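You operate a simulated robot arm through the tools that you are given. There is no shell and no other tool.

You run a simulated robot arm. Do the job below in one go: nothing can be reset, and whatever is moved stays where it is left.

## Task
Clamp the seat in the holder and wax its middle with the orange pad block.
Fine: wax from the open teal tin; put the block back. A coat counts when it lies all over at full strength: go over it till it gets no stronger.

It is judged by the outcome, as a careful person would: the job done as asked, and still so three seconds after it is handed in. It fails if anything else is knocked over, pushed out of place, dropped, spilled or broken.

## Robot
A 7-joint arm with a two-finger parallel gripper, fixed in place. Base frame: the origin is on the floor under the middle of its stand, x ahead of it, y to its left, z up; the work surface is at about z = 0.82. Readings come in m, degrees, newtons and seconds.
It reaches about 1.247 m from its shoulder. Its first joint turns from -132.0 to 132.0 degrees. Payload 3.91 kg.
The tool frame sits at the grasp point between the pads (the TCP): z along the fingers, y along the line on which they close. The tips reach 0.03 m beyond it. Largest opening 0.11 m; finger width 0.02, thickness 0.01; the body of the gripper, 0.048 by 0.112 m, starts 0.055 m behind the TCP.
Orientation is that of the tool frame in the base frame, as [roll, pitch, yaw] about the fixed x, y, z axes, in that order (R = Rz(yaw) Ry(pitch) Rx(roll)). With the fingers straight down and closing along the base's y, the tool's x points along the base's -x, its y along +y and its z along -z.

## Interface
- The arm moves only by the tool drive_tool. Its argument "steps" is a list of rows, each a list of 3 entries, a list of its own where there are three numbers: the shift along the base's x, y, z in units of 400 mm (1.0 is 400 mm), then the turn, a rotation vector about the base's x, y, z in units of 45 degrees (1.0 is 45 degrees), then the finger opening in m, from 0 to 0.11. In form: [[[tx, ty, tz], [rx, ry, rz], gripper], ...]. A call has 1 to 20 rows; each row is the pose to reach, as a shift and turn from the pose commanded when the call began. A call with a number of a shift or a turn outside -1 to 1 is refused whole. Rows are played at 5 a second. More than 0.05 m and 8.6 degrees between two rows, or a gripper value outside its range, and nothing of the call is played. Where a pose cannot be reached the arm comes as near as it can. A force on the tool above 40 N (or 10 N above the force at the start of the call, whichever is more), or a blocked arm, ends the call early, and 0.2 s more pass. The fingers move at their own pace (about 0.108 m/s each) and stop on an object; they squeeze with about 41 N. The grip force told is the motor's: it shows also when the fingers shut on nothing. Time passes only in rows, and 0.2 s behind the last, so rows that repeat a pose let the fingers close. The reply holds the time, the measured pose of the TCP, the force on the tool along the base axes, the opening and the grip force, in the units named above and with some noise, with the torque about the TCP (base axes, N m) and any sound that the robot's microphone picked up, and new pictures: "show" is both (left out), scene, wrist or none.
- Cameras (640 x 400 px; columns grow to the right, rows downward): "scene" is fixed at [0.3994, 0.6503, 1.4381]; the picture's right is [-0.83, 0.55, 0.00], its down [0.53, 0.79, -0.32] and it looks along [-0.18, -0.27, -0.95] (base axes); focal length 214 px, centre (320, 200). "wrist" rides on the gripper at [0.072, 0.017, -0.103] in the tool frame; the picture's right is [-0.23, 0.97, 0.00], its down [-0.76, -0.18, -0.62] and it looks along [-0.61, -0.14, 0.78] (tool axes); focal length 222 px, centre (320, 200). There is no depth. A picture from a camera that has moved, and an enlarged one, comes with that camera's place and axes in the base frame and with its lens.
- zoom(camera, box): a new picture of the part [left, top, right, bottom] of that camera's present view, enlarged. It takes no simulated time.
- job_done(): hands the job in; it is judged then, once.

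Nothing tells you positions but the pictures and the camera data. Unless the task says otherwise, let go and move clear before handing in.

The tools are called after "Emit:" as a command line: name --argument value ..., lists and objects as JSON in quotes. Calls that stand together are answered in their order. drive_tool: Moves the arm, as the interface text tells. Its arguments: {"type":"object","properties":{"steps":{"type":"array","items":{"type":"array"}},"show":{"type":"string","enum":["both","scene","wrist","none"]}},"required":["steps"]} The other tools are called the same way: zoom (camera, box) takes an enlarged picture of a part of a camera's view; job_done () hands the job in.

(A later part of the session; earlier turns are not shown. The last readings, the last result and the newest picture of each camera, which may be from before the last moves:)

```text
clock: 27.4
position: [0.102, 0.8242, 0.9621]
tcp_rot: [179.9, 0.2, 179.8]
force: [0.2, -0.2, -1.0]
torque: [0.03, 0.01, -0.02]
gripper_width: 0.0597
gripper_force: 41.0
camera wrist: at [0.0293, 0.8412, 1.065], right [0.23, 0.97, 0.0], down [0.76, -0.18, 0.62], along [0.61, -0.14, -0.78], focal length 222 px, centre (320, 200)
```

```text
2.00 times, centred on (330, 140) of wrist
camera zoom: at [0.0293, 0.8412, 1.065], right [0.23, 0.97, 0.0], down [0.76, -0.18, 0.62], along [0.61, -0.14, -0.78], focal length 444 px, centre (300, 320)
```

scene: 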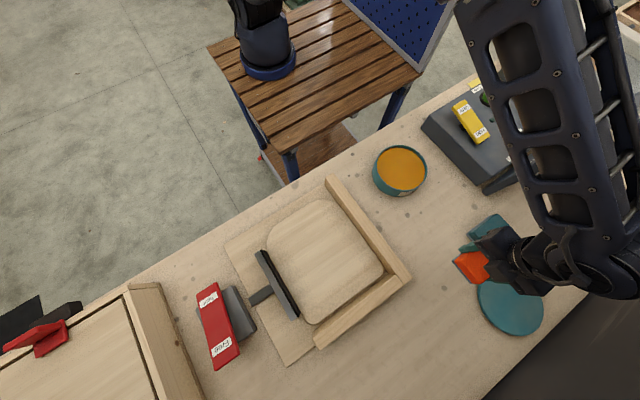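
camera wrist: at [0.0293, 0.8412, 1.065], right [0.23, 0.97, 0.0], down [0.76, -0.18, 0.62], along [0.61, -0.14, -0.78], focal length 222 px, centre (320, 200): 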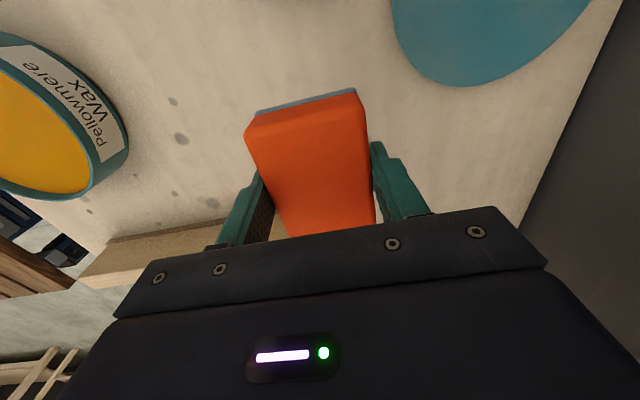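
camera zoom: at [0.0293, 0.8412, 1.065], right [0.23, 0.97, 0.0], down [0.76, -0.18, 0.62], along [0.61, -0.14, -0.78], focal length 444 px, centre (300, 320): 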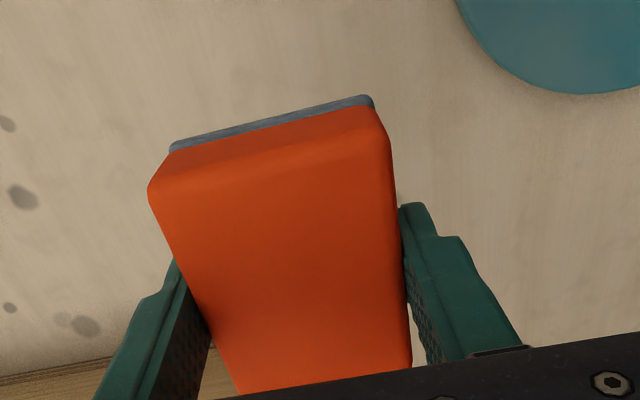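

The grip is steady. Now I'll carry the block smoothly over the centre of the tin.

Emit:
drive_tool --steps '[[[-0.005, -0.03, 0.02], [0, 0, 0], 0.02], [[-0.015, -0.08, 0.04], [0, 0, 0], 0.02], [[-0.03, -0.14, 0.04], [0, 0, 0], 0.02], [[-0.045, -0.2, 0.04], [0, 0, 0], 0.02], [[-0.06, -0.27, 0.04], [0, 0, 0], 0.02], [[-0.075, -0.34, 0.04], [0, 0, 0], 0.02], [[-0.09, -0.41, 0.04], [0, 0, 0], 0.02], [[-0.105, -0.48, 0.04], [0, 0, 0], 0.02], [[-0.12, -0.55, 0.04], [0, 0, 0], 0.02], [[-0.14, -0.62, 0.04], [0, 0, 0], 0.02], [[-0.155, -0.67, 0.04], [0, 0, 0], 0.02], [[-0.161, -0.7, 0.04], [0, 0, 0], 0.02], [[-0.161, -0.715, 0.04], [0, 0, 0], 0.02], [[-0.161, -0.715, 0.04], [0, 0, 0], 0.02]]'

Emit:
zoom --camera "scene" --box '[340, 100, 500, 220]'

```text
clock: 30.4
position: [0.0372, 0.5389, 0.9788]
tcp_rot: [179.8, 0.1, 179.9]
force: [0.1, 0.6, -1.2]
torque: [0.0, 0.01, 0.05]
gripper_width: 0.0597
gripper_force: 41.5
camera wrist: at [-0.035, 0.5563, 1.0816], right [0.23, 0.97, 0.0], down [0.76, -0.18, 0.62], along [0.61, -0.14, -0.78], focal length 222 px, centre (320, 200)
```

scene: 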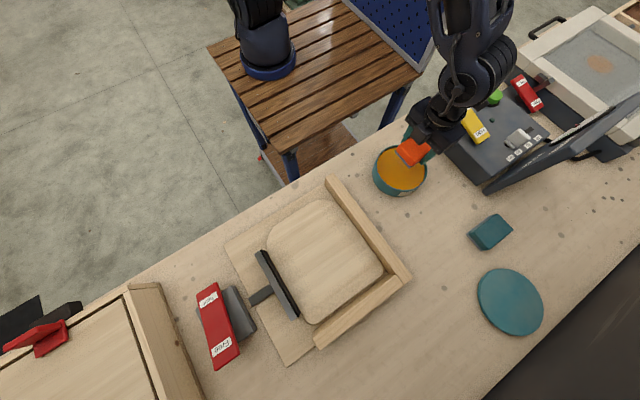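
wrist: 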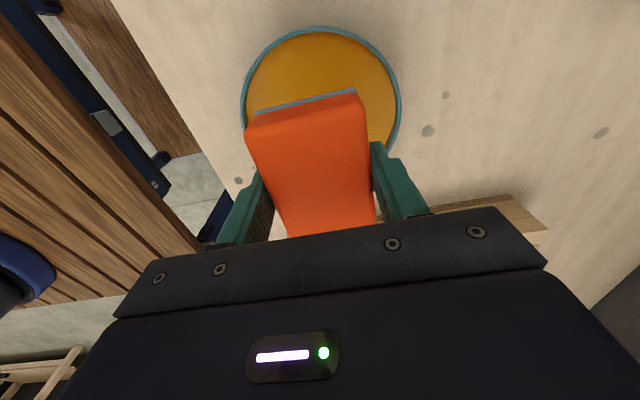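

```text
3.33 times, centred on (420, 160) of scene
camera zoom: at [0.3994, 0.6503, 1.4381], right [-0.83, 0.55, 0.0], down [0.53, 0.79, -0.32], along [-0.18, -0.27, -0.95], focal length 715 px, centre (-13, 333)
```

zoom: 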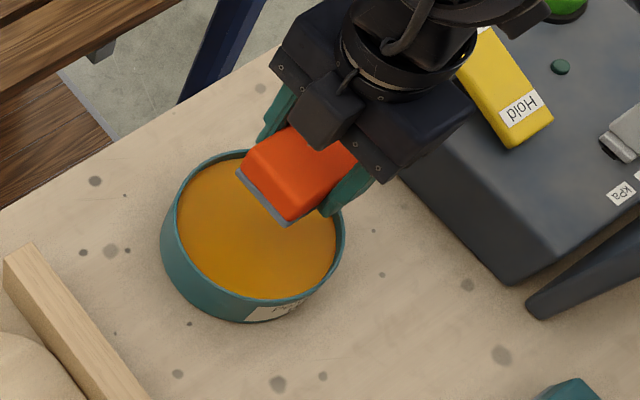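

The block is right above the wax, clear of the rim all round. I'll lower it in small steps, watching the force.

Emit:
drive_tool --steps '[[[0, 0, -0.06], [0, 0, 0], 0.02], [[0, 0, -0.12], [0, 0, 0], 0.02], [[0, 0, -0.17], [0, 0, 0], 0.02], [[0, 0, -0.2], [0, 0, 0], 0.02], [[0, 0, -0.21], [0, 0, 0], 0.02], [[0, 0, -0.21], [0, 0, 0], 0.02]]'

Emit:
zoom --camera "scene" --box '[340, 100, 500, 220]'

```text
clock: 31.8
position: [0.0367, 0.5394, 0.895]
tcp_rot: [179.9, 0.1, 179.9]
force: [-0.2, -3.2, 19.7]
torque: [-0.52, -0.05, -0.02]
gripper_width: 0.0595
gripper_force: 40.8
camera wrist: at [-0.0355, 0.556, 0.998], right [0.23, 0.97, 0.0], down [0.76, -0.18, 0.62], along [0.61, -0.14, -0.78], focal length 222 px, centre (320, 200)
```

scene: 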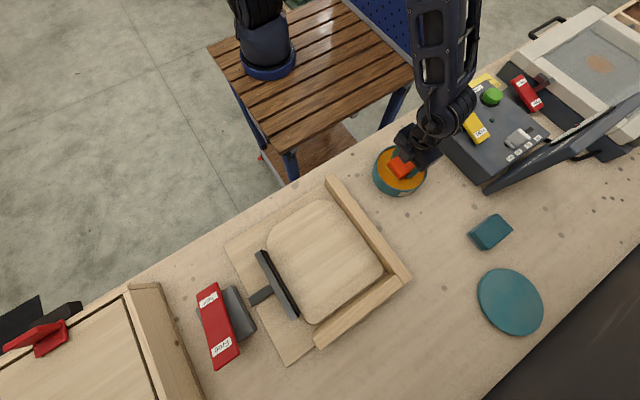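
wrist: 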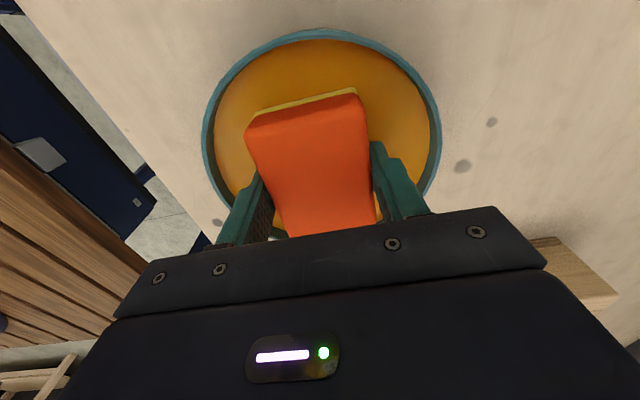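

```text
3.33 times, centred on (420, 160) of scene
camera zoom: at [0.3994, 0.6503, 1.4381], right [-0.83, 0.55, 0.0], down [0.53, 0.79, -0.32], along [-0.18, -0.27, -0.95], focal length 715 px, centre (-13, 333)
```

zoom: 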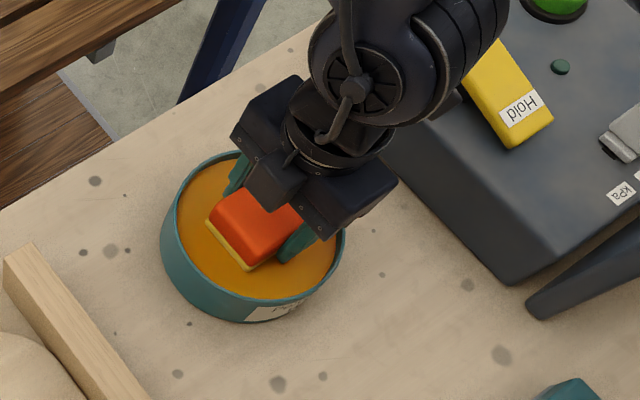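

The pad touched the wax (about 20 N) and its rim turned wax-yellow, so it is loaded. I'll lift out slowly and carry it over the seat's middle at about (0.37, 0.61).

Emit:
drive_tool --steps '[[[0, 0, 0.01], [0, 0, 0], 0.02], [[0, 0, 0.03], [0, 0, 0], 0.02], [[0, 0, 0.07], [0, 0, 0], 0.02], [[0, 0, 0.12], [0, 0, 0], 0.02], [[0, 0, 0.17], [0, 0, 0], 0.02], [[0.02, 0.0, 0.2], [0, 0, 0], 0.02], [[0.07, 0.01, 0.2], [0, 0, 0], 0.02], [[0.14, 0.03, 0.2], [0, 0, 0], 0.02], [[0.21, 0.04, 0.2], [0, 0, 0], 0.02], [[0.28, 0.06, 0.2], [0, 0, 0], 0.02], [[0.35, 0.07, 0.2], [0, 0, 0], 0.02], [[0.42, 0.09, 0.2], [0, 0, 0], 0.02], [[0.49, 0.1, 0.2], [0, 0, 0], 0.02], [[0.56, 0.12, 0.2], [0, 0, 0], 0.02], [[0.63, 0.13, 0.2], [0, 0, 0], 0.02], [[0.7, 0.15, 0.2], [0, 0, 0], 0.02], [[0.77, 0.17, 0.2], [0, 0, 0], 0.02], [[0.81, 0.18, 0.2], [0, 0, 0], 0.02], [[0.8325, 0.1825, 0.2], [0, 0, 0], 0.02], [[0.8325, 0.1825, 0.2], [0, 0, 0], 0.02]]'

Emit:
zoom --camera "scene" --box '[220, 130, 440, 360]'

Emit:
zoom --camera "wrist" --box '[160, 0, 500, 240]'

```text
clock: 36.0
position: [0.3702, 0.6112, 0.9737]
tcp_rot: [-180.0, 0.1, 179.9]
force: [0.7, 0.4, -0.7]
torque: [-0.01, 0.04, 0.0]
gripper_width: 0.0597
gripper_force: 41.3
camera wrist: at [0.2977, 0.6292, 1.0769], right [0.23, 0.97, 0.0], down [0.76, -0.18, 0.62], along [0.61, -0.14, -0.78], focal length 222 px, centre (320, 200)
```

scene: 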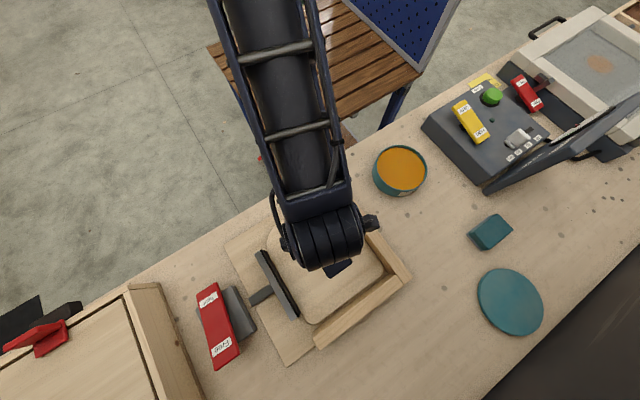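
wrist: 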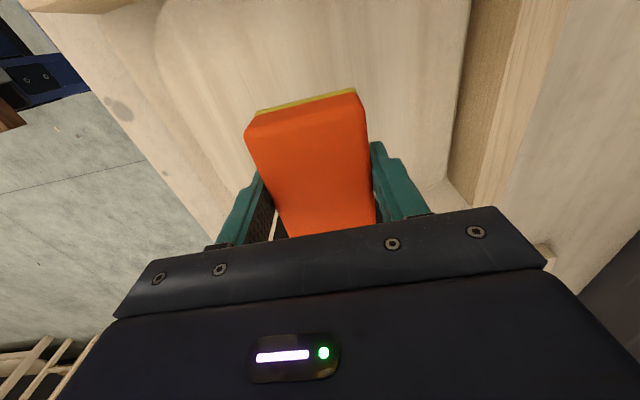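

```text
1.74 times, centred on (330, 245) of scene
camera zoom: at [0.3994, 0.6503, 1.4381], right [-0.83, 0.55, 0.0], down [0.53, 0.79, -0.32], along [-0.18, -0.27, -0.95], focal length 373 px, centre (303, 122)
```

zoom: 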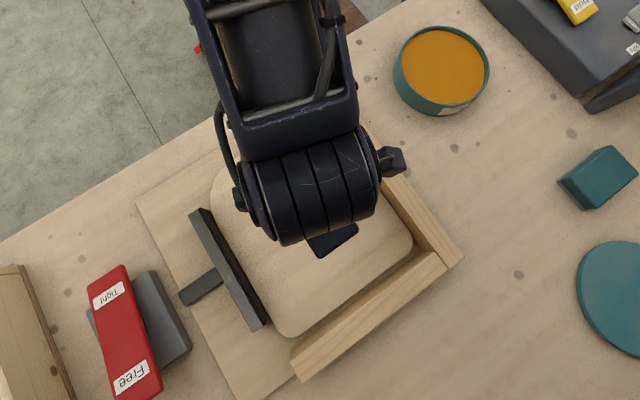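

```text
1.67 times, centred on (330, 120) of wrist
camera zoom: at [0.2977, 0.6292, 1.0769], right [0.23, 0.97, 0.0], down [0.76, -0.18, 0.62], along [0.61, -0.14, -0.78], focal length 370 px, centre (303, 333)
```

zoom: 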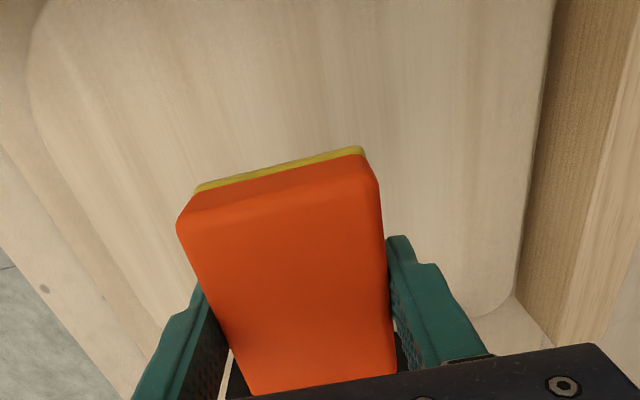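

The loaded pad hangs over the seat's middle (seat x 0.254–0.484, y 0.483–0.744). I'll lower it in steps until it just touches.

Emit:
drive_tool --steps '[[[0, 0, -0.06], [0, 0, 0], 0.02], [[0, 0, -0.12], [0, 0, 0], 0.02], [[0, 0, -0.17], [0, 0, 0], 0.02], [[0, 0, -0.19], [0, 0, 0], 0.02], [[0, 0, -0.2], [0, 0, 0], 0.02], [[0, 0, -0.2], [0, 0, 0], 0.02]]' --show "wrist"

```text
clock: 37.4
position: [0.3696, 0.6119, 0.8933]
tcp_rot: [179.8, 0.1, 180.0]
force: [-0.3, 0.1, -1.3]
torque: [-0.02, -0.01, 0.01]
gripper_width: 0.0597
gripper_force: 41.1
camera wrist: at [0.2976, 0.6293, 0.9969], right [0.23, 0.97, 0.0], down [0.76, -0.18, 0.62], along [0.61, -0.14, -0.78], focal length 222 px, centre (320, 200)
```

wrist: 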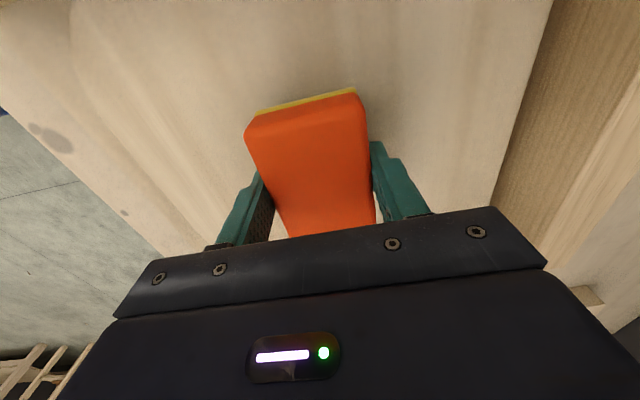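

Emit:
drive_tool --steps '[[[0, 0, -0.006], [0, 0, 0], 0.02], [[0, 0, -0.012], [0, 0, 0], 0.02], [[0, 0, -0.018], [0, 0, 0], 0.02], [[0, 0, -0.018], [0, 0, 0], 0.02]]' --show "wrist"

```text
clock: 38.4
position: [0.3698, 0.6125, 0.8872]
tcp_rot: [179.9, 0.1, 179.9]
force: [0.3, 0.3, -1.7]
torque: [0.02, 0.04, 0.02]
gripper_width: 0.0597
gripper_force: 41.4
camera wrist: at [0.2976, 0.629, 0.99], right [0.23, 0.97, 0.0], down [0.76, -0.18, 0.62], along [0.61, -0.14, -0.78], focal length 222 px, centre (320, 200)
```

wrist: 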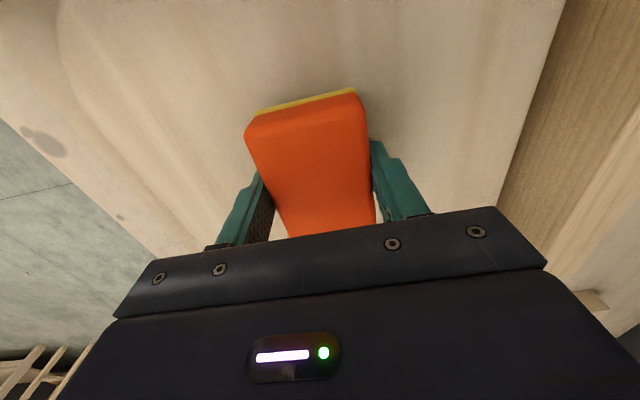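

Emit:
drive_tool --steps '[[[0, 0, -0.005], [0, 0, 0], 0.02], [[0, 0, -0.01], [0, 0, 0], 0.02], [[0, 0, -0.015], [0, 0, 0], 0.02], [[0, 0, -0.015], [0, 0, 0], 0.02]]' --show "wrist"

```text
clock: 39.4
position: [0.3703, 0.613, 0.8819]
tcp_rot: [179.8, 0.3, 179.8]
force: [-1.3, -3.6, 20.2]
torque: [-0.54, 0.39, 0.0]
gripper_width: 0.0596
gripper_force: 41.1
camera wrist: at [0.2976, 0.6289, 0.9849], right [0.23, 0.97, 0.0], down [0.76, -0.18, 0.62], along [0.61, -0.14, -0.78], focal length 222 px, centre (320, 200)
```

wrist: 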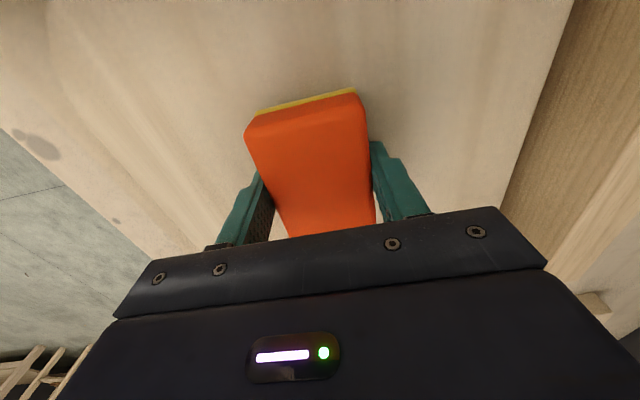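

The pad rests on the seat at TCP z≈0.882 with about 20 N. I'll ease to about 10–12 N and rub along y through the middle lane.

Emit:
drive_tool --steps '[[[0, 0, 0.0025], [-0.005, 0.003, 0], 0.02], [[0, 0.035, 0.0025], [-0.005, 0.003, 0], 0.02], [[0, 0.07, 0.0025], [-0.005, 0.003, 0], 0.02], [[0, 0.105, 0.0025], [-0.005, 0.003, 0], 0.02], [[0, 0.14, 0.0025], [-0.005, 0.003, 0], 0.02], [[0, 0.105, 0.0025], [-0.005, 0.003, 0], 0.02], [[0, 0.07, 0.0025], [-0.005, 0.003, 0], 0.02], [[0, 0.035, 0.0025], [-0.005, 0.003, 0], 0.02], [[0, 0, 0.0025], [-0.005, 0.003, 0], 0.02]]'

Emit:
zoom --camera "wrist" --box '[160, 0, 500, 240]'

```text
clock: 41.4
position: [0.3703, 0.6125, 0.8821]
tcp_rot: [-180.0, 0.0, 179.9]
force: [0.0, 0.5, 6.5]
torque: [0.25, -0.24, 0.05]
gripper_width: 0.0596
gripper_force: 40.9
camera wrist: at [0.2978, 0.6294, 0.9851], right [0.23, 0.97, 0.0], down [0.76, -0.18, 0.62], along [0.61, -0.14, -0.78], focal length 222 px, centre (320, 200)
```

scene: 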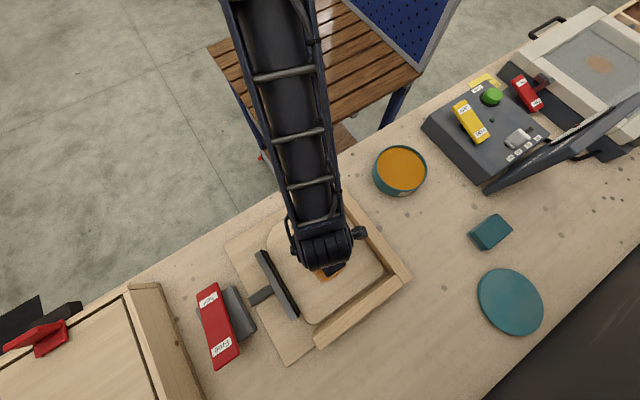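
wrist: 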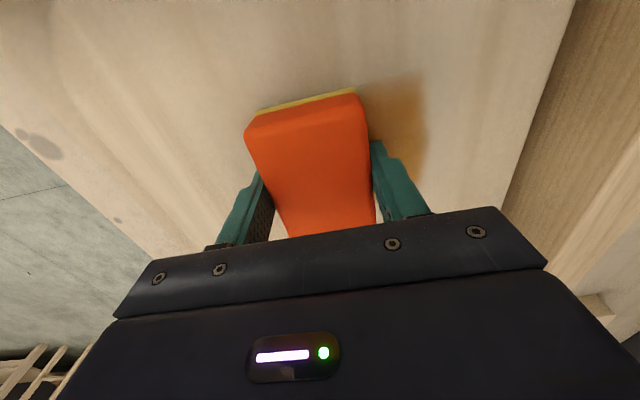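

```text
1.67 times, centred on (330, 120) of wrist
camera zoom: at [0.2978, 0.6294, 0.9851], right [0.23, 0.97, 0.0], down [0.76, -0.18, 0.62], along [0.61, -0.14, -0.78], focal length 370 px, centre (303, 333)
```

zoom: 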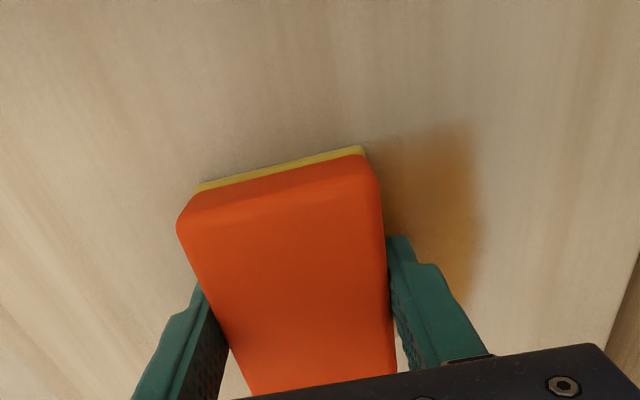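

An amber coat shows where the pad has passed. I'll keep rubbing the middle lane back and forth at about 10 N.

Emit:
drive_tool --steps '[[[0, -0.03, -0.001], [0.002, -0.001, 0], 0.02], [[0, -0.07, -0.001], [0.002, -0.001, 0], 0.02], [[0, -0.11, -0.001], [0.002, -0.001, 0], 0.02], [[0, -0.14, -0.001], [0.002, -0.001, 0], 0.02], [[0, -0.11, -0.001], [0.002, -0.001, 0], 0.02], [[0, -0.07, -0.001], [0.002, -0.001, 0], 0.02], [[0, -0.03, -0.001], [0.002, -0.001, 0], 0.02], [[0, 0.01, -0.001], [0.002, -0.001, 0], 0.02], [[0, 0.05, -0.001], [0.002, -0.001, 0], 0.02], [[0, 0.09, -0.001], [0.002, -0.001, 0], 0.02], [[0, 0.14, -0.001], [0.002, -0.001, 0], 0.02], [[0, 0.1, -0.001], [0.002, -0.001, 0], 0.02], [[0, 0.06, -0.001], [0.002, -0.001, 0], 0.02], [[0, 0.02, -0.001], [0.002, -0.001, 0], 0.02], [[0, -0.02, -0.001], [0.002, -0.001, 0], 0.02], [[0, -0.06, -0.001], [0.002, -0.001, 0], 0.02], [[0, -0.1, -0.001], [0.002, -0.001, 0], 0.02], [[0, -0.14, -0.001], [0.002, -0.001, 0], 0.02]]' --show "wrist"

Emit:
zoom --camera "wrist" --box '[160, 0, 500, 240]'

```text
clock: 45.2
position: [0.3695, 0.555, 0.8819]
tcp_rot: [179.9, 0.0, 180.0]
force: [-0.5, 3.7, 16.2]
torque: [0.02, -0.07, 0.0]
gripper_width: 0.0596
gripper_force: 40.9
camera wrist: at [0.2972, 0.5726, 0.9849], right [0.23, 0.97, 0.0], down [0.76, -0.18, 0.62], along [0.61, -0.14, -0.78], focal length 222 px, centre (320, 200)
```

wrist: 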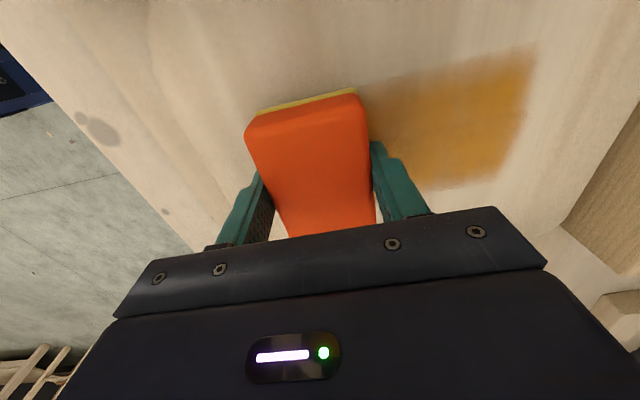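

```text
1.67 times, centred on (330, 120) of wrist
camera zoom: at [0.2972, 0.5726, 0.9849], right [0.23, 0.97, 0.0], down [0.76, -0.18, 0.62], along [0.61, -0.14, -0.78], focal length 370 px, centre (303, 333)
```

zoom: 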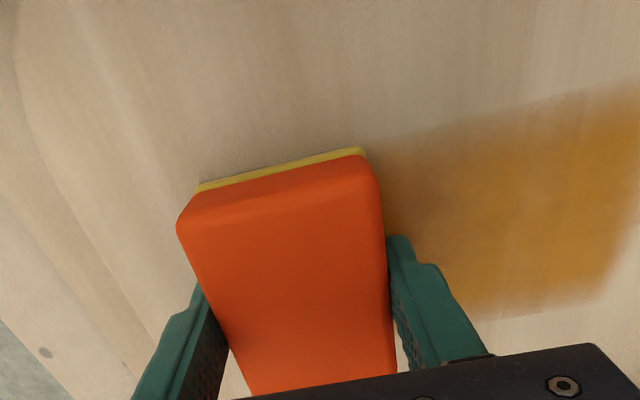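

The coat builds evenly with about 16 N and no tilt. Next I'll rub the lane on the +x side.

Emit:
drive_tool --steps '[[[0.035, 0, 0], [0, 0, 0], 0.02], [[0.07, 0, 0], [0, 0, 0], 0.02], [[0.095, 0, 0], [0, 0, 0], 0.02], [[0.095, 0.04, 0], [0, 0, 0], 0.02], [[0.095, 0.08, 0], [0, 0, 0], 0.02], [[0.095, 0.12, 0], [0, 0, 0], 0.02], [[0.095, 0.16, 0], [0, 0, 0], 0.02], [[0.095, 0.2, 0], [0, 0, 0], 0.02], [[0.095, 0.24, 0], [0, 0, 0], 0.02], [[0.095, 0.28, 0], [0, 0, 0], 0.02], [[0.095, 0.24, 0], [0, 0, 0], 0.02], [[0.095, 0.2, 0], [0, 0, 0], 0.02], [[0.095, 0.16, 0], [0, 0, 0], 0.02], [[0.095, 0.12, 0], [0, 0, 0], 0.02], [[0.095, 0.08, 0], [0, 0, 0], 0.02], [[0.095, 0.04, 0], [0, 0, 0], 0.02], [[0.095, 0, 0], [0, 0, 0], 0.02]]' --show "wrist"

Emit:
zoom --camera "wrist" --box '[200, 0, 600, 240]'

```text
clock: 48.8
position: [0.4078, 0.5572, 0.8818]
tcp_rot: [179.9, 0.0, 179.9]
force: [0.5, 3.1, 7.2]
torque: [0.09, -0.1, -0.06]
gripper_width: 0.0595
gripper_force: 41.2
camera wrist: at [0.3361, 0.5738, 0.9849], right [0.23, 0.97, 0.0], down [0.76, -0.18, 0.62], along [0.61, -0.14, -0.78], focal length 222 px, centre (320, 200)
```

wrist: 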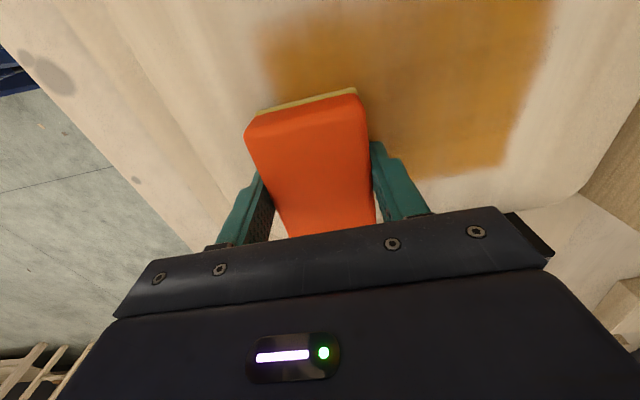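

```text
1.60 times, centred on (400, 120) of wrist
camera zoom: at [0.3361, 0.5738, 0.9849], right [0.23, 0.97, 0.0], down [0.76, -0.18, 0.62], along [0.61, -0.14, -0.78], focal length 355 px, centre (192, 328)
```

zoom: 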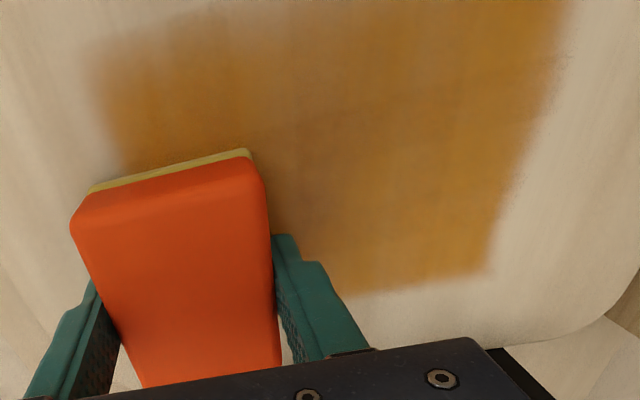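

Coverage grows well; the pad is slowly paling. I'll do the −x lane next, then reload.

Emit:
drive_tool --steps '[[[-0.04, 0, 0], [0, 0, 0], 0.02], [[-0.08, 0, 0], [0, 0, 0], 0.02], [[-0.12, 0, 0], [0, 0, 0], 0.02], [[-0.16, 0, 0], [0, 0, 0], 0.02], [[-0.193, 0, 0], [0, 0, 0], 0.02], [[-0.193, 0.04, 0], [0, 0, 0], 0.02], [[-0.193, 0.08, 0], [0, 0, 0], 0.02], [[-0.193, 0.12, 0], [0, 0, 0], 0.02], [[-0.193, 0.16, 0], [0, 0, 0], 0.02], [[-0.193, 0.2, 0], [0, 0, 0], 0.02], [[-0.193, 0.24, 0], [0, 0, 0], 0.02], [[-0.193, 0.28, 0], [0, 0, 0], 0.02], [[-0.193, 0.24, 0], [0, 0, 0], 0.02], [[-0.193, 0.2, 0], [0, 0, 0], 0.02], [[-0.193, 0.16, 0], [0, 0, 0], 0.02], [[-0.193, 0.12, 0], [0, 0, 0], 0.02], [[-0.193, 0.08, 0], [0, 0, 0], 0.02], [[-0.193, 0.04, 0], [0, 0, 0], 0.02], [[-0.193, 0, 0], [0, 0, 0], 0.02]]' --show "wrist"

Emit:
zoom --camera "wrist" --box '[200, 0, 600, 240]'

```text
clock: 52.8
position: [0.3306, 0.5566, 0.8829]
tcp_rot: [-179.9, 0.0, 179.9]
force: [0.1, 3.7, 12.3]
torque: [0.1, 0.03, -0.06]
gripper_width: 0.0597
gripper_force: 40.8
camera wrist: at [0.2589, 0.5734, 0.9848], right [0.23, 0.97, 0.0], down [0.76, -0.18, 0.62], along [0.61, -0.14, -0.78], focal length 222 px, centre (320, 200)
```

wrist: 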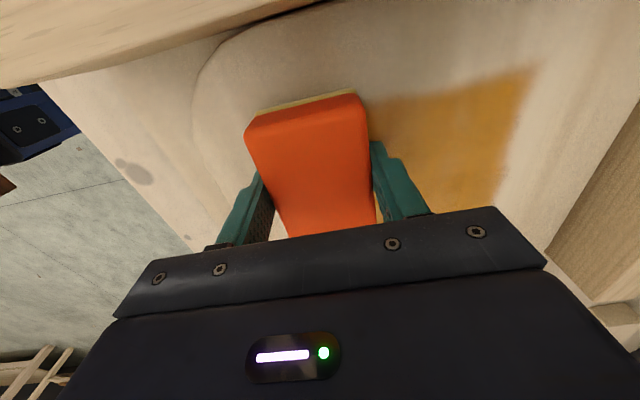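

```text
1.60 times, centred on (400, 120) of wrist
camera zoom: at [0.2589, 0.5734, 0.9848], right [0.23, 0.97, 0.0], down [0.76, -0.18, 0.62], along [0.61, -0.14, -0.78], focal length 355 px, centre (192, 328)
```

zoom: 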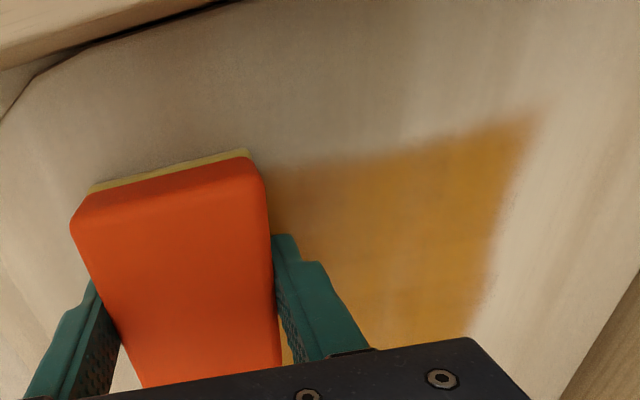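

The whole middle now has a coat. I'll lift and go back to the tin to reload, and look at the seat unobstructed from the scene camera.

Emit:
drive_tool --steps '[[[0, 0, 0.015], [0, 0, 0], 0.02], [[0, 0, 0.06], [0, 0, 0], 0.02], [[0, 0, 0.13], [0, 0, 0], 0.02], [[0, 0, 0.2], [0, 0, 0], 0.02], [[-0.02, 0, 0.24], [0, 0, 0], 0.02], [[-0.07, 0, 0.24], [0, 0, 0], 0.02], [[-0.14, -0.01, 0.24], [0, 0, 0], 0.02], [[-0.21, -0.01, 0.24], [0, 0, 0], 0.02], [[-0.28, -0.02, 0.24], [0, 0, 0], 0.02], [[-0.35, -0.02, 0.24], [0, 0, 0], 0.02], [[-0.42, -0.03, 0.24], [0, 0, 0], 0.02], [[-0.49, -0.03, 0.24], [0, 0, 0], 0.02], [[-0.56, -0.04, 0.24], [0, 0, 0], 0.02], [[-0.63, -0.04, 0.24], [0, 0, 0], 0.02], [[-0.69, -0.0425, 0.24], [0, 0, 0], 0.02], [[-0.73, -0.0425, 0.24], [0, 0, 0], 0.02], [[-0.73, -0.0425, 0.24], [0, 0, 0], 0.02]]'

Emit:
zoom --camera "scene" --box '[220, 170, 420, 370]'

Emit:
zoom --camera "wrist" --box '[160, 0, 500, 240]'

```text
clock: 56.4
position: [0.0389, 0.5397, 0.9781]
tcp_rot: [-179.9, 0.0, 179.9]
force: [0.2, -0.5, -0.8]
torque: [0.0, -0.02, -0.01]
gripper_width: 0.0599
gripper_force: 41.5
camera wrist: at [-0.0332, 0.5565, 1.081], right [0.23, 0.97, 0.0], down [0.76, -0.18, 0.62], along [0.61, -0.14, -0.78], focal length 222 px, centre (320, 200)
```

scene: 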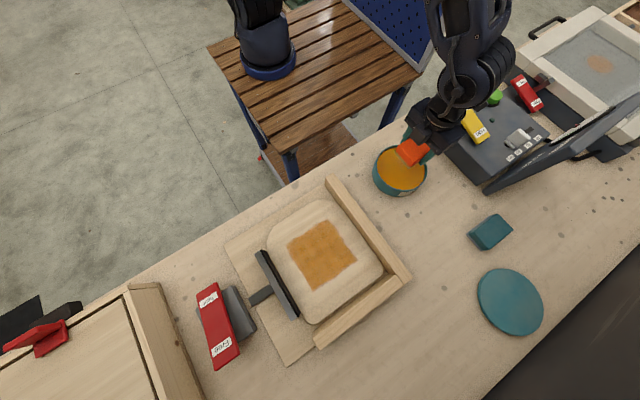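
wrist: 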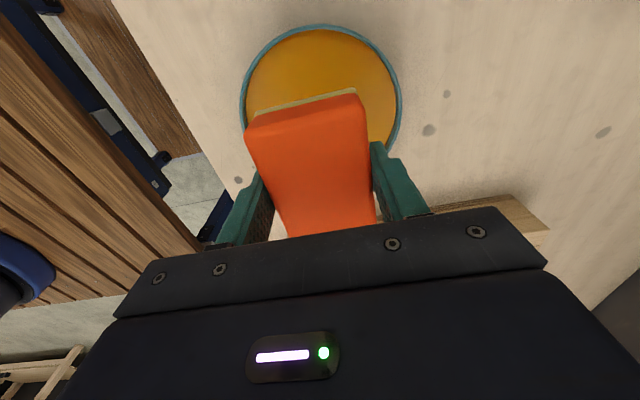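

```text
2.00 times, centred on (320, 270) of scene
camera zoom: at [0.3994, 0.6503, 1.4381], right [-0.83, 0.55, 0.0], down [0.53, 0.79, -0.32], along [-0.18, -0.27, -0.95], focal length 429 px, centre (320, 60)
```

zoom: 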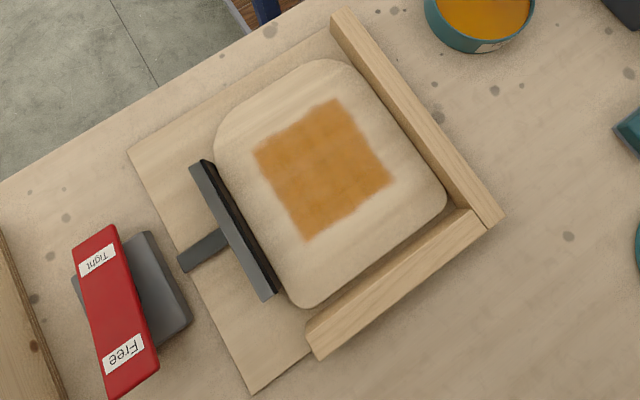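

```text
1.67 times, centred on (330, 120) of wrist
camera zoom: at [-0.0332, 0.5565, 1.081], right [0.23, 0.97, 0.0], down [0.76, -0.18, 0.62], along [0.61, -0.14, -0.78], focal length 370 px, centre (303, 333)
```

zoom: 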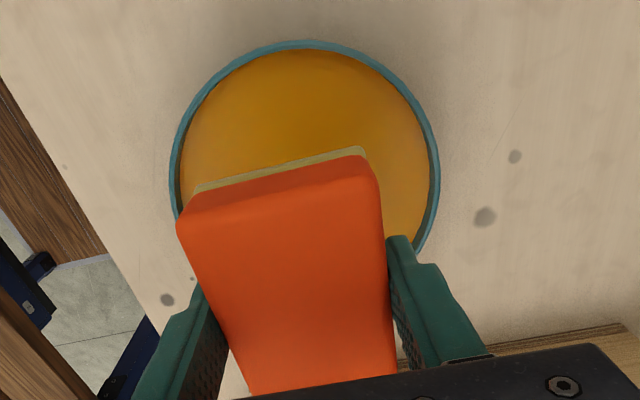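

The coat shows a square middle patch (x 0.30–0.44, y 0.54–0.68), fully covered but mottled, and the pad is nearly spent. I'll reload the pad in the wax.

Emit:
drive_tool --steps '[[[0, 0, -0.06], [0, 0, 0], 0.02], [[0, 0, -0.12], [0, 0, 0], 0.02], [[0, 0, -0.17], [0, 0, 0], 0.02], [[0, 0, -0.195], [0, 0, 0], 0.02], [[0, 0, -0.207], [0, 0, 0], 0.02], [[0, 0, -0.207], [0, 0, 0], 0.02], [[0, 0, -0.207], [0, 0, 0], 0.02]]' --show "wrist"

Emit:
zoom --camera "wrist" --box '[160, 0, 500, 240]'

```text
clock: 58.0
position: [0.0391, 0.5394, 0.8958]
tcp_rot: [180.0, 0.0, 179.9]
force: [0.4, 0.8, -0.5]
torque: [0.03, -0.01, 0.03]
gripper_width: 0.0595
gripper_force: 41.0
camera wrist: at [-0.0333, 0.5563, 0.9979], right [0.23, 0.97, 0.0], down [0.76, -0.18, 0.62], along [0.61, -0.14, -0.78], focal length 222 px, centre (320, 200)
```

wrist: 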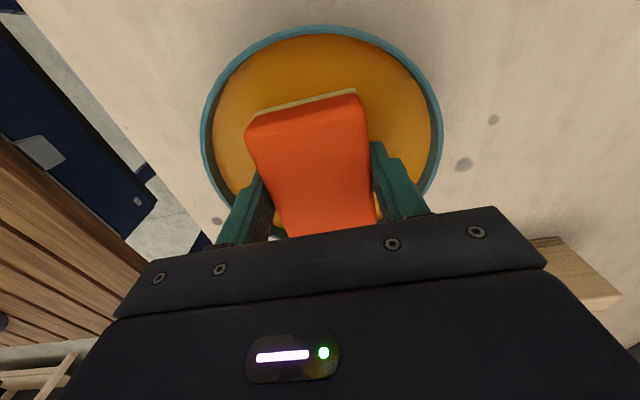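

```text
1.67 times, centred on (330, 120) of wrist
camera zoom: at [-0.0333, 0.5563, 0.9979], right [0.23, 0.97, 0.0], down [0.76, -0.18, 0.62], along [0.61, -0.14, -0.78], focal length 370 px, centre (303, 333)
```

zoom: 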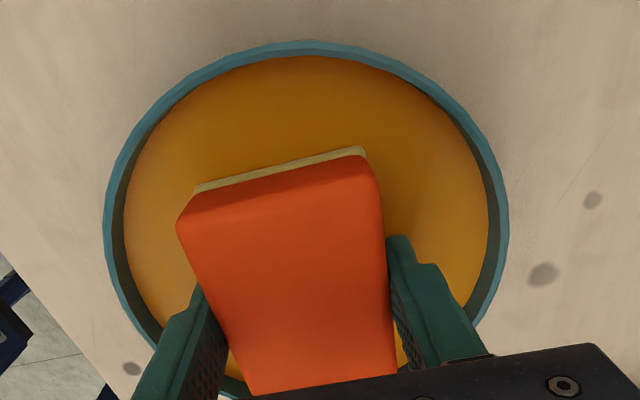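

Not quite touching yet; I'll go down a further couple of millimetres.

Emit:
drive_tool --steps '[[[0, 0, -0.0025], [0, 0, 0], 0.02], [[0, 0, -0.005], [0, 0, 0], 0.02], [[0, 0, -0.005], [0, 0, 0], 0.02]]' --show "wrist"

Emit:
zoom --camera "wrist" --box '[160, 0, 500, 240]'

```text
clock: 58.8
position: [0.0395, 0.5396, 0.8948]
tcp_rot: [179.9, 0.0, 179.8]
force: [-0.1, -4.3, 28.8]
torque: [-0.19, 0.01, -0.01]
gripper_width: 0.06
gripper_force: 41.3
camera wrist: at [-0.0333, 0.5562, 0.997], right [0.23, 0.97, 0.0], down [0.76, -0.18, 0.62], along [0.61, -0.14, -0.78], focal length 222 px, centre (320, 200)
```

wrist: 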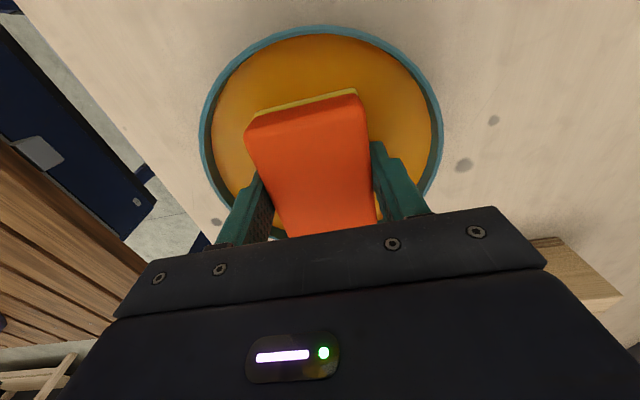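

```text
1.67 times, centred on (330, 120) of wrist
camera zoom: at [-0.0333, 0.5562, 0.997], right [0.23, 0.97, 0.0], down [0.76, -0.18, 0.62], along [0.61, -0.14, -0.78], focal length 370 px, centre (303, 333)
```

zoom: 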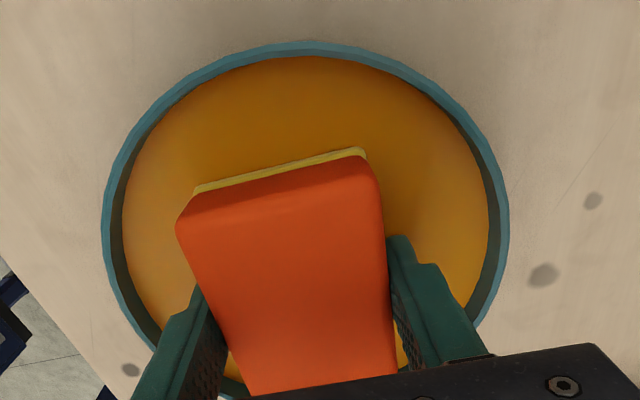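

The pad is yellow again. I'll hold a moment, lift out and return above the seat's middle.

Emit:
drive_tool --steps '[[[0, 0, 0.001], [0, 0, 0], 0.02], [[0, 0, 0.001], [0, 0, 0], 0.02], [[0, 0, 0.001], [0, 0, 0], 0.02], [[0, 0, 0.02], [0, 0, 0], 0.02], [[0, 0, 0.07], [0, 0, 0], 0.02], [[0, 0, 0.13], [0, 0, 0], 0.02], [[0, 0, 0.19], [0, 0, 0], 0.02], [[0.06, 0.01, 0.204], [0, 0, 0], 0.02], [[0.13, 0.03, 0.204], [0, 0, 0], 0.02], [[0.2, 0.04, 0.204], [0, 0, 0], 0.02], [[0.28, 0.06, 0.204], [0, 0, 0], 0.02], [[0.36, 0.07, 0.204], [0, 0, 0], 0.02], [[0.44, 0.09, 0.204], [0, 0, 0], 0.02], [[0.52, 0.1, 0.204], [0, 0, 0], 0.02], [[0.6, 0.12, 0.204], [0, 0, 0], 0.02], [[0.68, 0.14, 0.204], [0, 0, 0], 0.02], [[0.75, 0.16, 0.204], [0, 0, 0], 0.02], [[0.8, 0.175, 0.204], [0, 0, 0], 0.02], [[0.828, 0.183, 0.204], [0, 0, 0], 0.02], [[0.828, 0.183, 0.204], [0, 0, 0], 0.02]]' --show "wrist"

Emit:
zoom --camera "wrist" --box '[160, 0, 500, 240]'

```text
clock: 63.0
position: [0.37, 0.6133, 0.9745]
tcp_rot: [180.0, 0.0, -179.9]
force: [0.4, -0.3, -0.9]
torque: [0.01, 0.01, 0.03]
gripper_width: 0.0597
gripper_force: 40.9
camera wrist: at [0.2979, 0.6296, 1.0771], right [0.23, 0.97, 0.0], down [0.76, -0.18, 0.62], along [0.61, -0.14, -0.78], focal length 222 px, centre (320, 200)
```

wrist: 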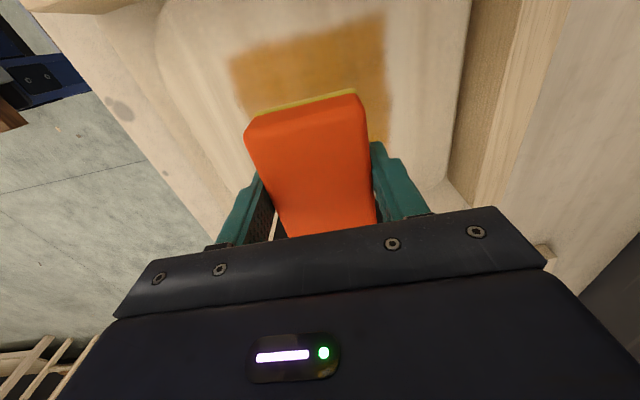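

```text
1.67 times, centred on (330, 120) of wrist
camera zoom: at [0.2979, 0.6296, 1.0771], right [0.23, 0.97, 0.0], down [0.76, -0.18, 0.62], along [0.61, -0.14, -0.78], focal length 370 px, centre (303, 333)
```

zoom: 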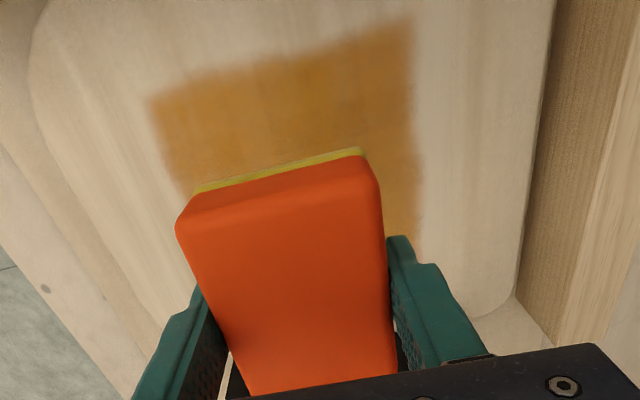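

Emit:
drive_tool --steps '[[[-0.05, 0, -0.06], [0, 0, 0], 0.02], [[-0.0975, 0, -0.12], [0, 0, 0], 0.02], [[-0.0975, 0, -0.18], [0, 0, 0], 0.02], [[-0.0975, 0, -0.215], [0, 0, 0], 0.02], [[-0.0975, 0, -0.226], [0, 0, 0], 0.02], [[-0.0975, 0, -0.23], [0, 0, 0], 0.02], [[-0.0975, 0, -0.232], [0, 0, 0], 0.02], [[-0.0975, 0, -0.232], [0, 0, 0], 0.02]]' --show "none"

```text
clock: 64.8
position: [0.3312, 0.6124, 0.8817]
tcp_rot: [180.0, 0.0, 179.9]
force: [-0.8, -0.1, -0.9]
torque: [0.02, 0.0, 0.01]
gripper_width: 0.0596
gripper_force: 41.4
```

Emit:
drive_tool --steps '[[[0, 0, -0.002], [0, 0, 0], 0.02], [[0, 0, -0.004], [0, 0, 0], 0.02], [[0, 0, -0.004], [0, 0, 0], 0.02]]' --show "none"

```text
clock: 65.6
position: [0.3319, 0.6125, 0.8816]
tcp_rot: [180.0, -0.1, 179.8]
force: [-0.3, -5.2, 18.5]
torque: [-0.25, 0.25, 0.02]
gripper_width: 0.0594
gripper_force: 40.9
```

Contact is back at about 19 N. I'll rub the −x lane several times at a slightly lighter pressure.

Emit:
drive_tool --steps '[[[0, 0.04, 0.0007], [0, 0, 0], 0.02], [[0, 0.08, 0.0007], [0, 0, 0], 0.02], [[0, 0.12, 0.0007], [0, 0, 0], 0.02], [[0, 0.14, 0.0007], [0, 0, 0], 0.02], [[0, 0.1, 0.0007], [0, 0, 0], 0.02], [[0, 0.06, 0.0007], [0, 0, 0], 0.02], [[0, 0.02, 0.0007], [0, 0, 0], 0.02], [[0, -0.02, 0.0007], [0, 0, 0], 0.02], [[0, -0.06, 0.0007], [0, 0, 0], 0.02], [[0, -0.1, 0.0007], [0, 0, 0], 0.02], [[0, -0.14, 0.0007], [0, 0, 0], 0.02], [[0, -0.1, 0.0007], [0, 0, 0], 0.02], [[0, -0.06, 0.0007], [0, 0, 0], 0.02], [[0, -0.02, 0.0007], [0, 0, 0], 0.02], [[0, 0.02, 0.0007], [0, 0, 0], 0.02], [[0, 0.06, 0.0007], [0, 0, 0], 0.02], [[0, 0.1, 0.0007], [0, 0, 0], 0.02], [[0, 0.14, 0.0007], [0, 0, 0], 0.02]]' --show "wrist"

Emit:
zoom --camera "wrist" --box '[160, 0, 500, 240]'

```text
clock: 69.4
position: [0.3305, 0.6691, 0.8818]
tcp_rot: [180.0, -0.1, 179.9]
force: [-0.2, -4.2, 10.7]
torque: [-0.24, 0.0, -0.02]
gripper_width: 0.0598
gripper_force: 40.9
camera wrist: at [0.2583, 0.6856, 0.9837], right [0.23, 0.97, 0.0], down [0.76, -0.18, 0.62], along [0.61, -0.14, -0.78], focal length 222 px, centre (320, 200)
```

wrist: 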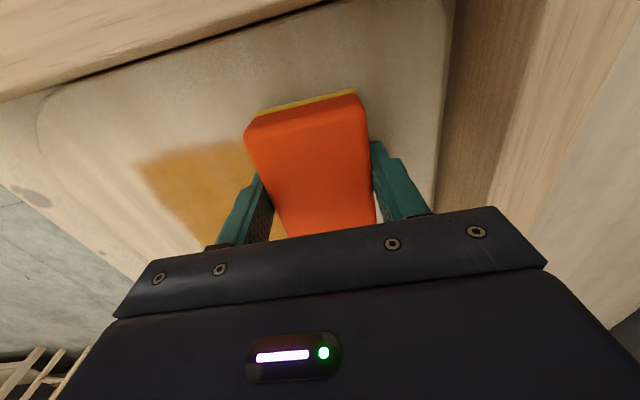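

```text
1.67 times, centred on (330, 120) of wrist
camera zoom: at [0.2583, 0.6856, 0.9837], right [0.23, 0.97, 0.0], down [0.76, -0.18, 0.62], along [0.61, -0.14, -0.78], focal length 370 px, centre (303, 333)
```

zoom: 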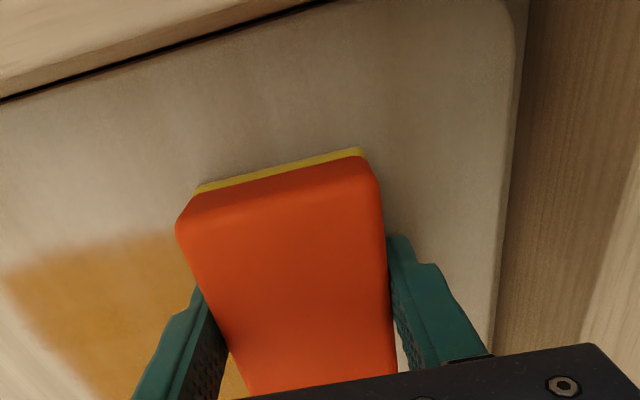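

Emit:
drive_tool --steps '[[[0.035, 0, -0.0004], [0, 0, 0], 0.02], [[0.07, 0, -0.0004], [0, 0, 0], 0.02], [[0.0975, 0, -0.0004], [0, 0, 0], 0.02], [[0.0975, -0.04, -0.0004], [0, 0, 0], 0.02], [[0.0975, -0.08, -0.0004], [0, 0, 0], 0.02], [[0.0975, -0.12, -0.0004], [0, 0, 0], 0.02], [[0.0975, -0.16, -0.0004], [0, 0, 0], 0.02], [[0.0975, -0.2, -0.0004], [0, 0, 0], 0.02], [[0.0975, -0.24, -0.0004], [0, 0, 0], 0.02], [[0.0975, -0.28, -0.0004], [0, 0, 0], 0.02], [[0.0975, -0.24, -0.0004], [0, 0, 0], 0.02], [[0.0975, -0.2, -0.0004], [0, 0, 0], 0.02], [[0.0975, -0.16, -0.0004], [0, 0, 0], 0.02], [[0.0975, -0.12, -0.0004], [0, 0, 0], 0.02], [[0.0975, -0.08, -0.0004], [0, 0, 0], 0.02], [[0.0975, -0.04, -0.0004], [0, 0, 0], 0.02], [[0.0975, 0, -0.0004], [0, 0, 0], 0.02]]' --show "none"

Emit:
drive_tool --steps '[[[0.035, 0, 0], [0, 0, 0], 0.02], [[0.07, 0, 0], [0, 0, 0], 0.02], [[0.0975, 0, 0], [0, 0, 0], 0.02], [[0.0975, -0.04, 0], [0, 0, 0], 0.02], [[0.0975, -0.08, 0], [0, 0, 0], 0.02], [[0.0975, -0.12, 0], [0, 0, 0], 0.02], [[0.0975, -0.16, 0], [0, 0, 0], 0.02], [[0.0975, -0.2, 0], [0, 0, 0], 0.02], [[0.0975, -0.24, 0], [0, 0, 0], 0.02], [[0.0975, -0.28, 0], [0, 0, 0], 0.02], [[0.0975, -0.24, 0], [0, 0, 0], 0.02], [[0.0975, -0.2, 0], [0, 0, 0], 0.02], [[0.0975, -0.16, 0], [0, 0, 0], 0.02], [[0.0975, -0.12, 0], [0, 0, 0], 0.02], [[0.0975, -0.08, 0], [0, 0, 0], 0.02], [[0.0975, -0.04, 0], [0, 0, 0], 0.02], [[0.0975, 0, 0], [0, 0, 0], 0.02]]' --show "wrist"

Emit:
zoom --camera "wrist" --box '[160, 0, 500, 240]'

```text
clock: 73.0
position: [0.3712, 0.6691, 0.8818]
tcp_rot: [-180.0, 0.1, 179.8]
force: [0.2, -5.8, 14.1]
torque: [-0.18, 0.05, 0.04]
gripper_width: 0.0596
gripper_force: 41.1
```

```text
clock: 76.6
position: [0.4087, 0.6682, 0.8811]
tcp_rot: [180.0, 0.0, -180.0]
force: [0.6, -4.6, 14.9]
torque: [-0.15, -0.03, 0.09]
gripper_width: 0.0593
gripper_force: 40.8
camera wrist: at [0.3366, 0.6857, 0.9836], right [0.23, 0.97, 0.0], down [0.76, -0.18, 0.62], along [0.61, -0.14, -0.78], focal length 222 px, centre (320, 200)
```

wrist: 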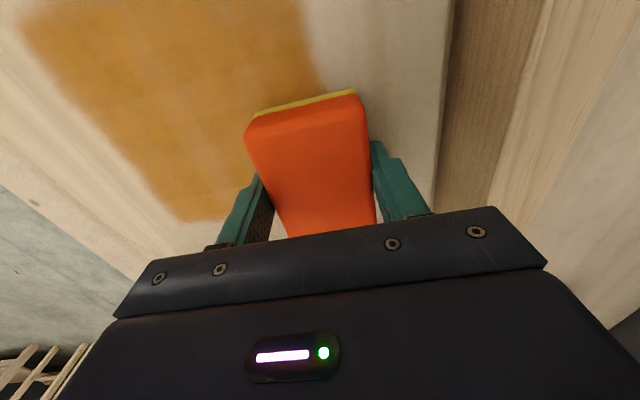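

```text
1.67 times, centred on (330, 120) of wrist
camera zoom: at [0.3366, 0.6857, 0.9836], right [0.23, 0.97, 0.0], down [0.76, -0.18, 0.62], along [0.61, -0.14, -0.78], focal length 370 px, centre (303, 333)
```

zoom: 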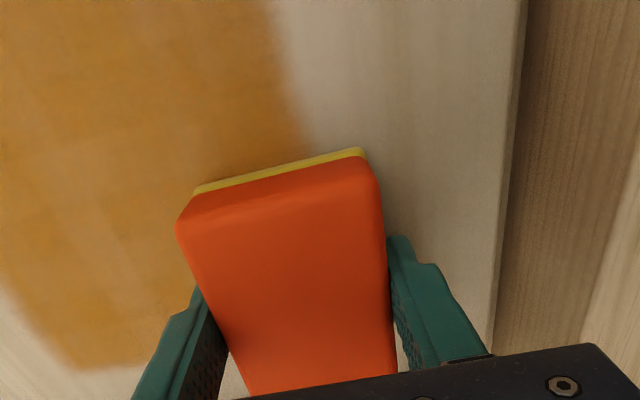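

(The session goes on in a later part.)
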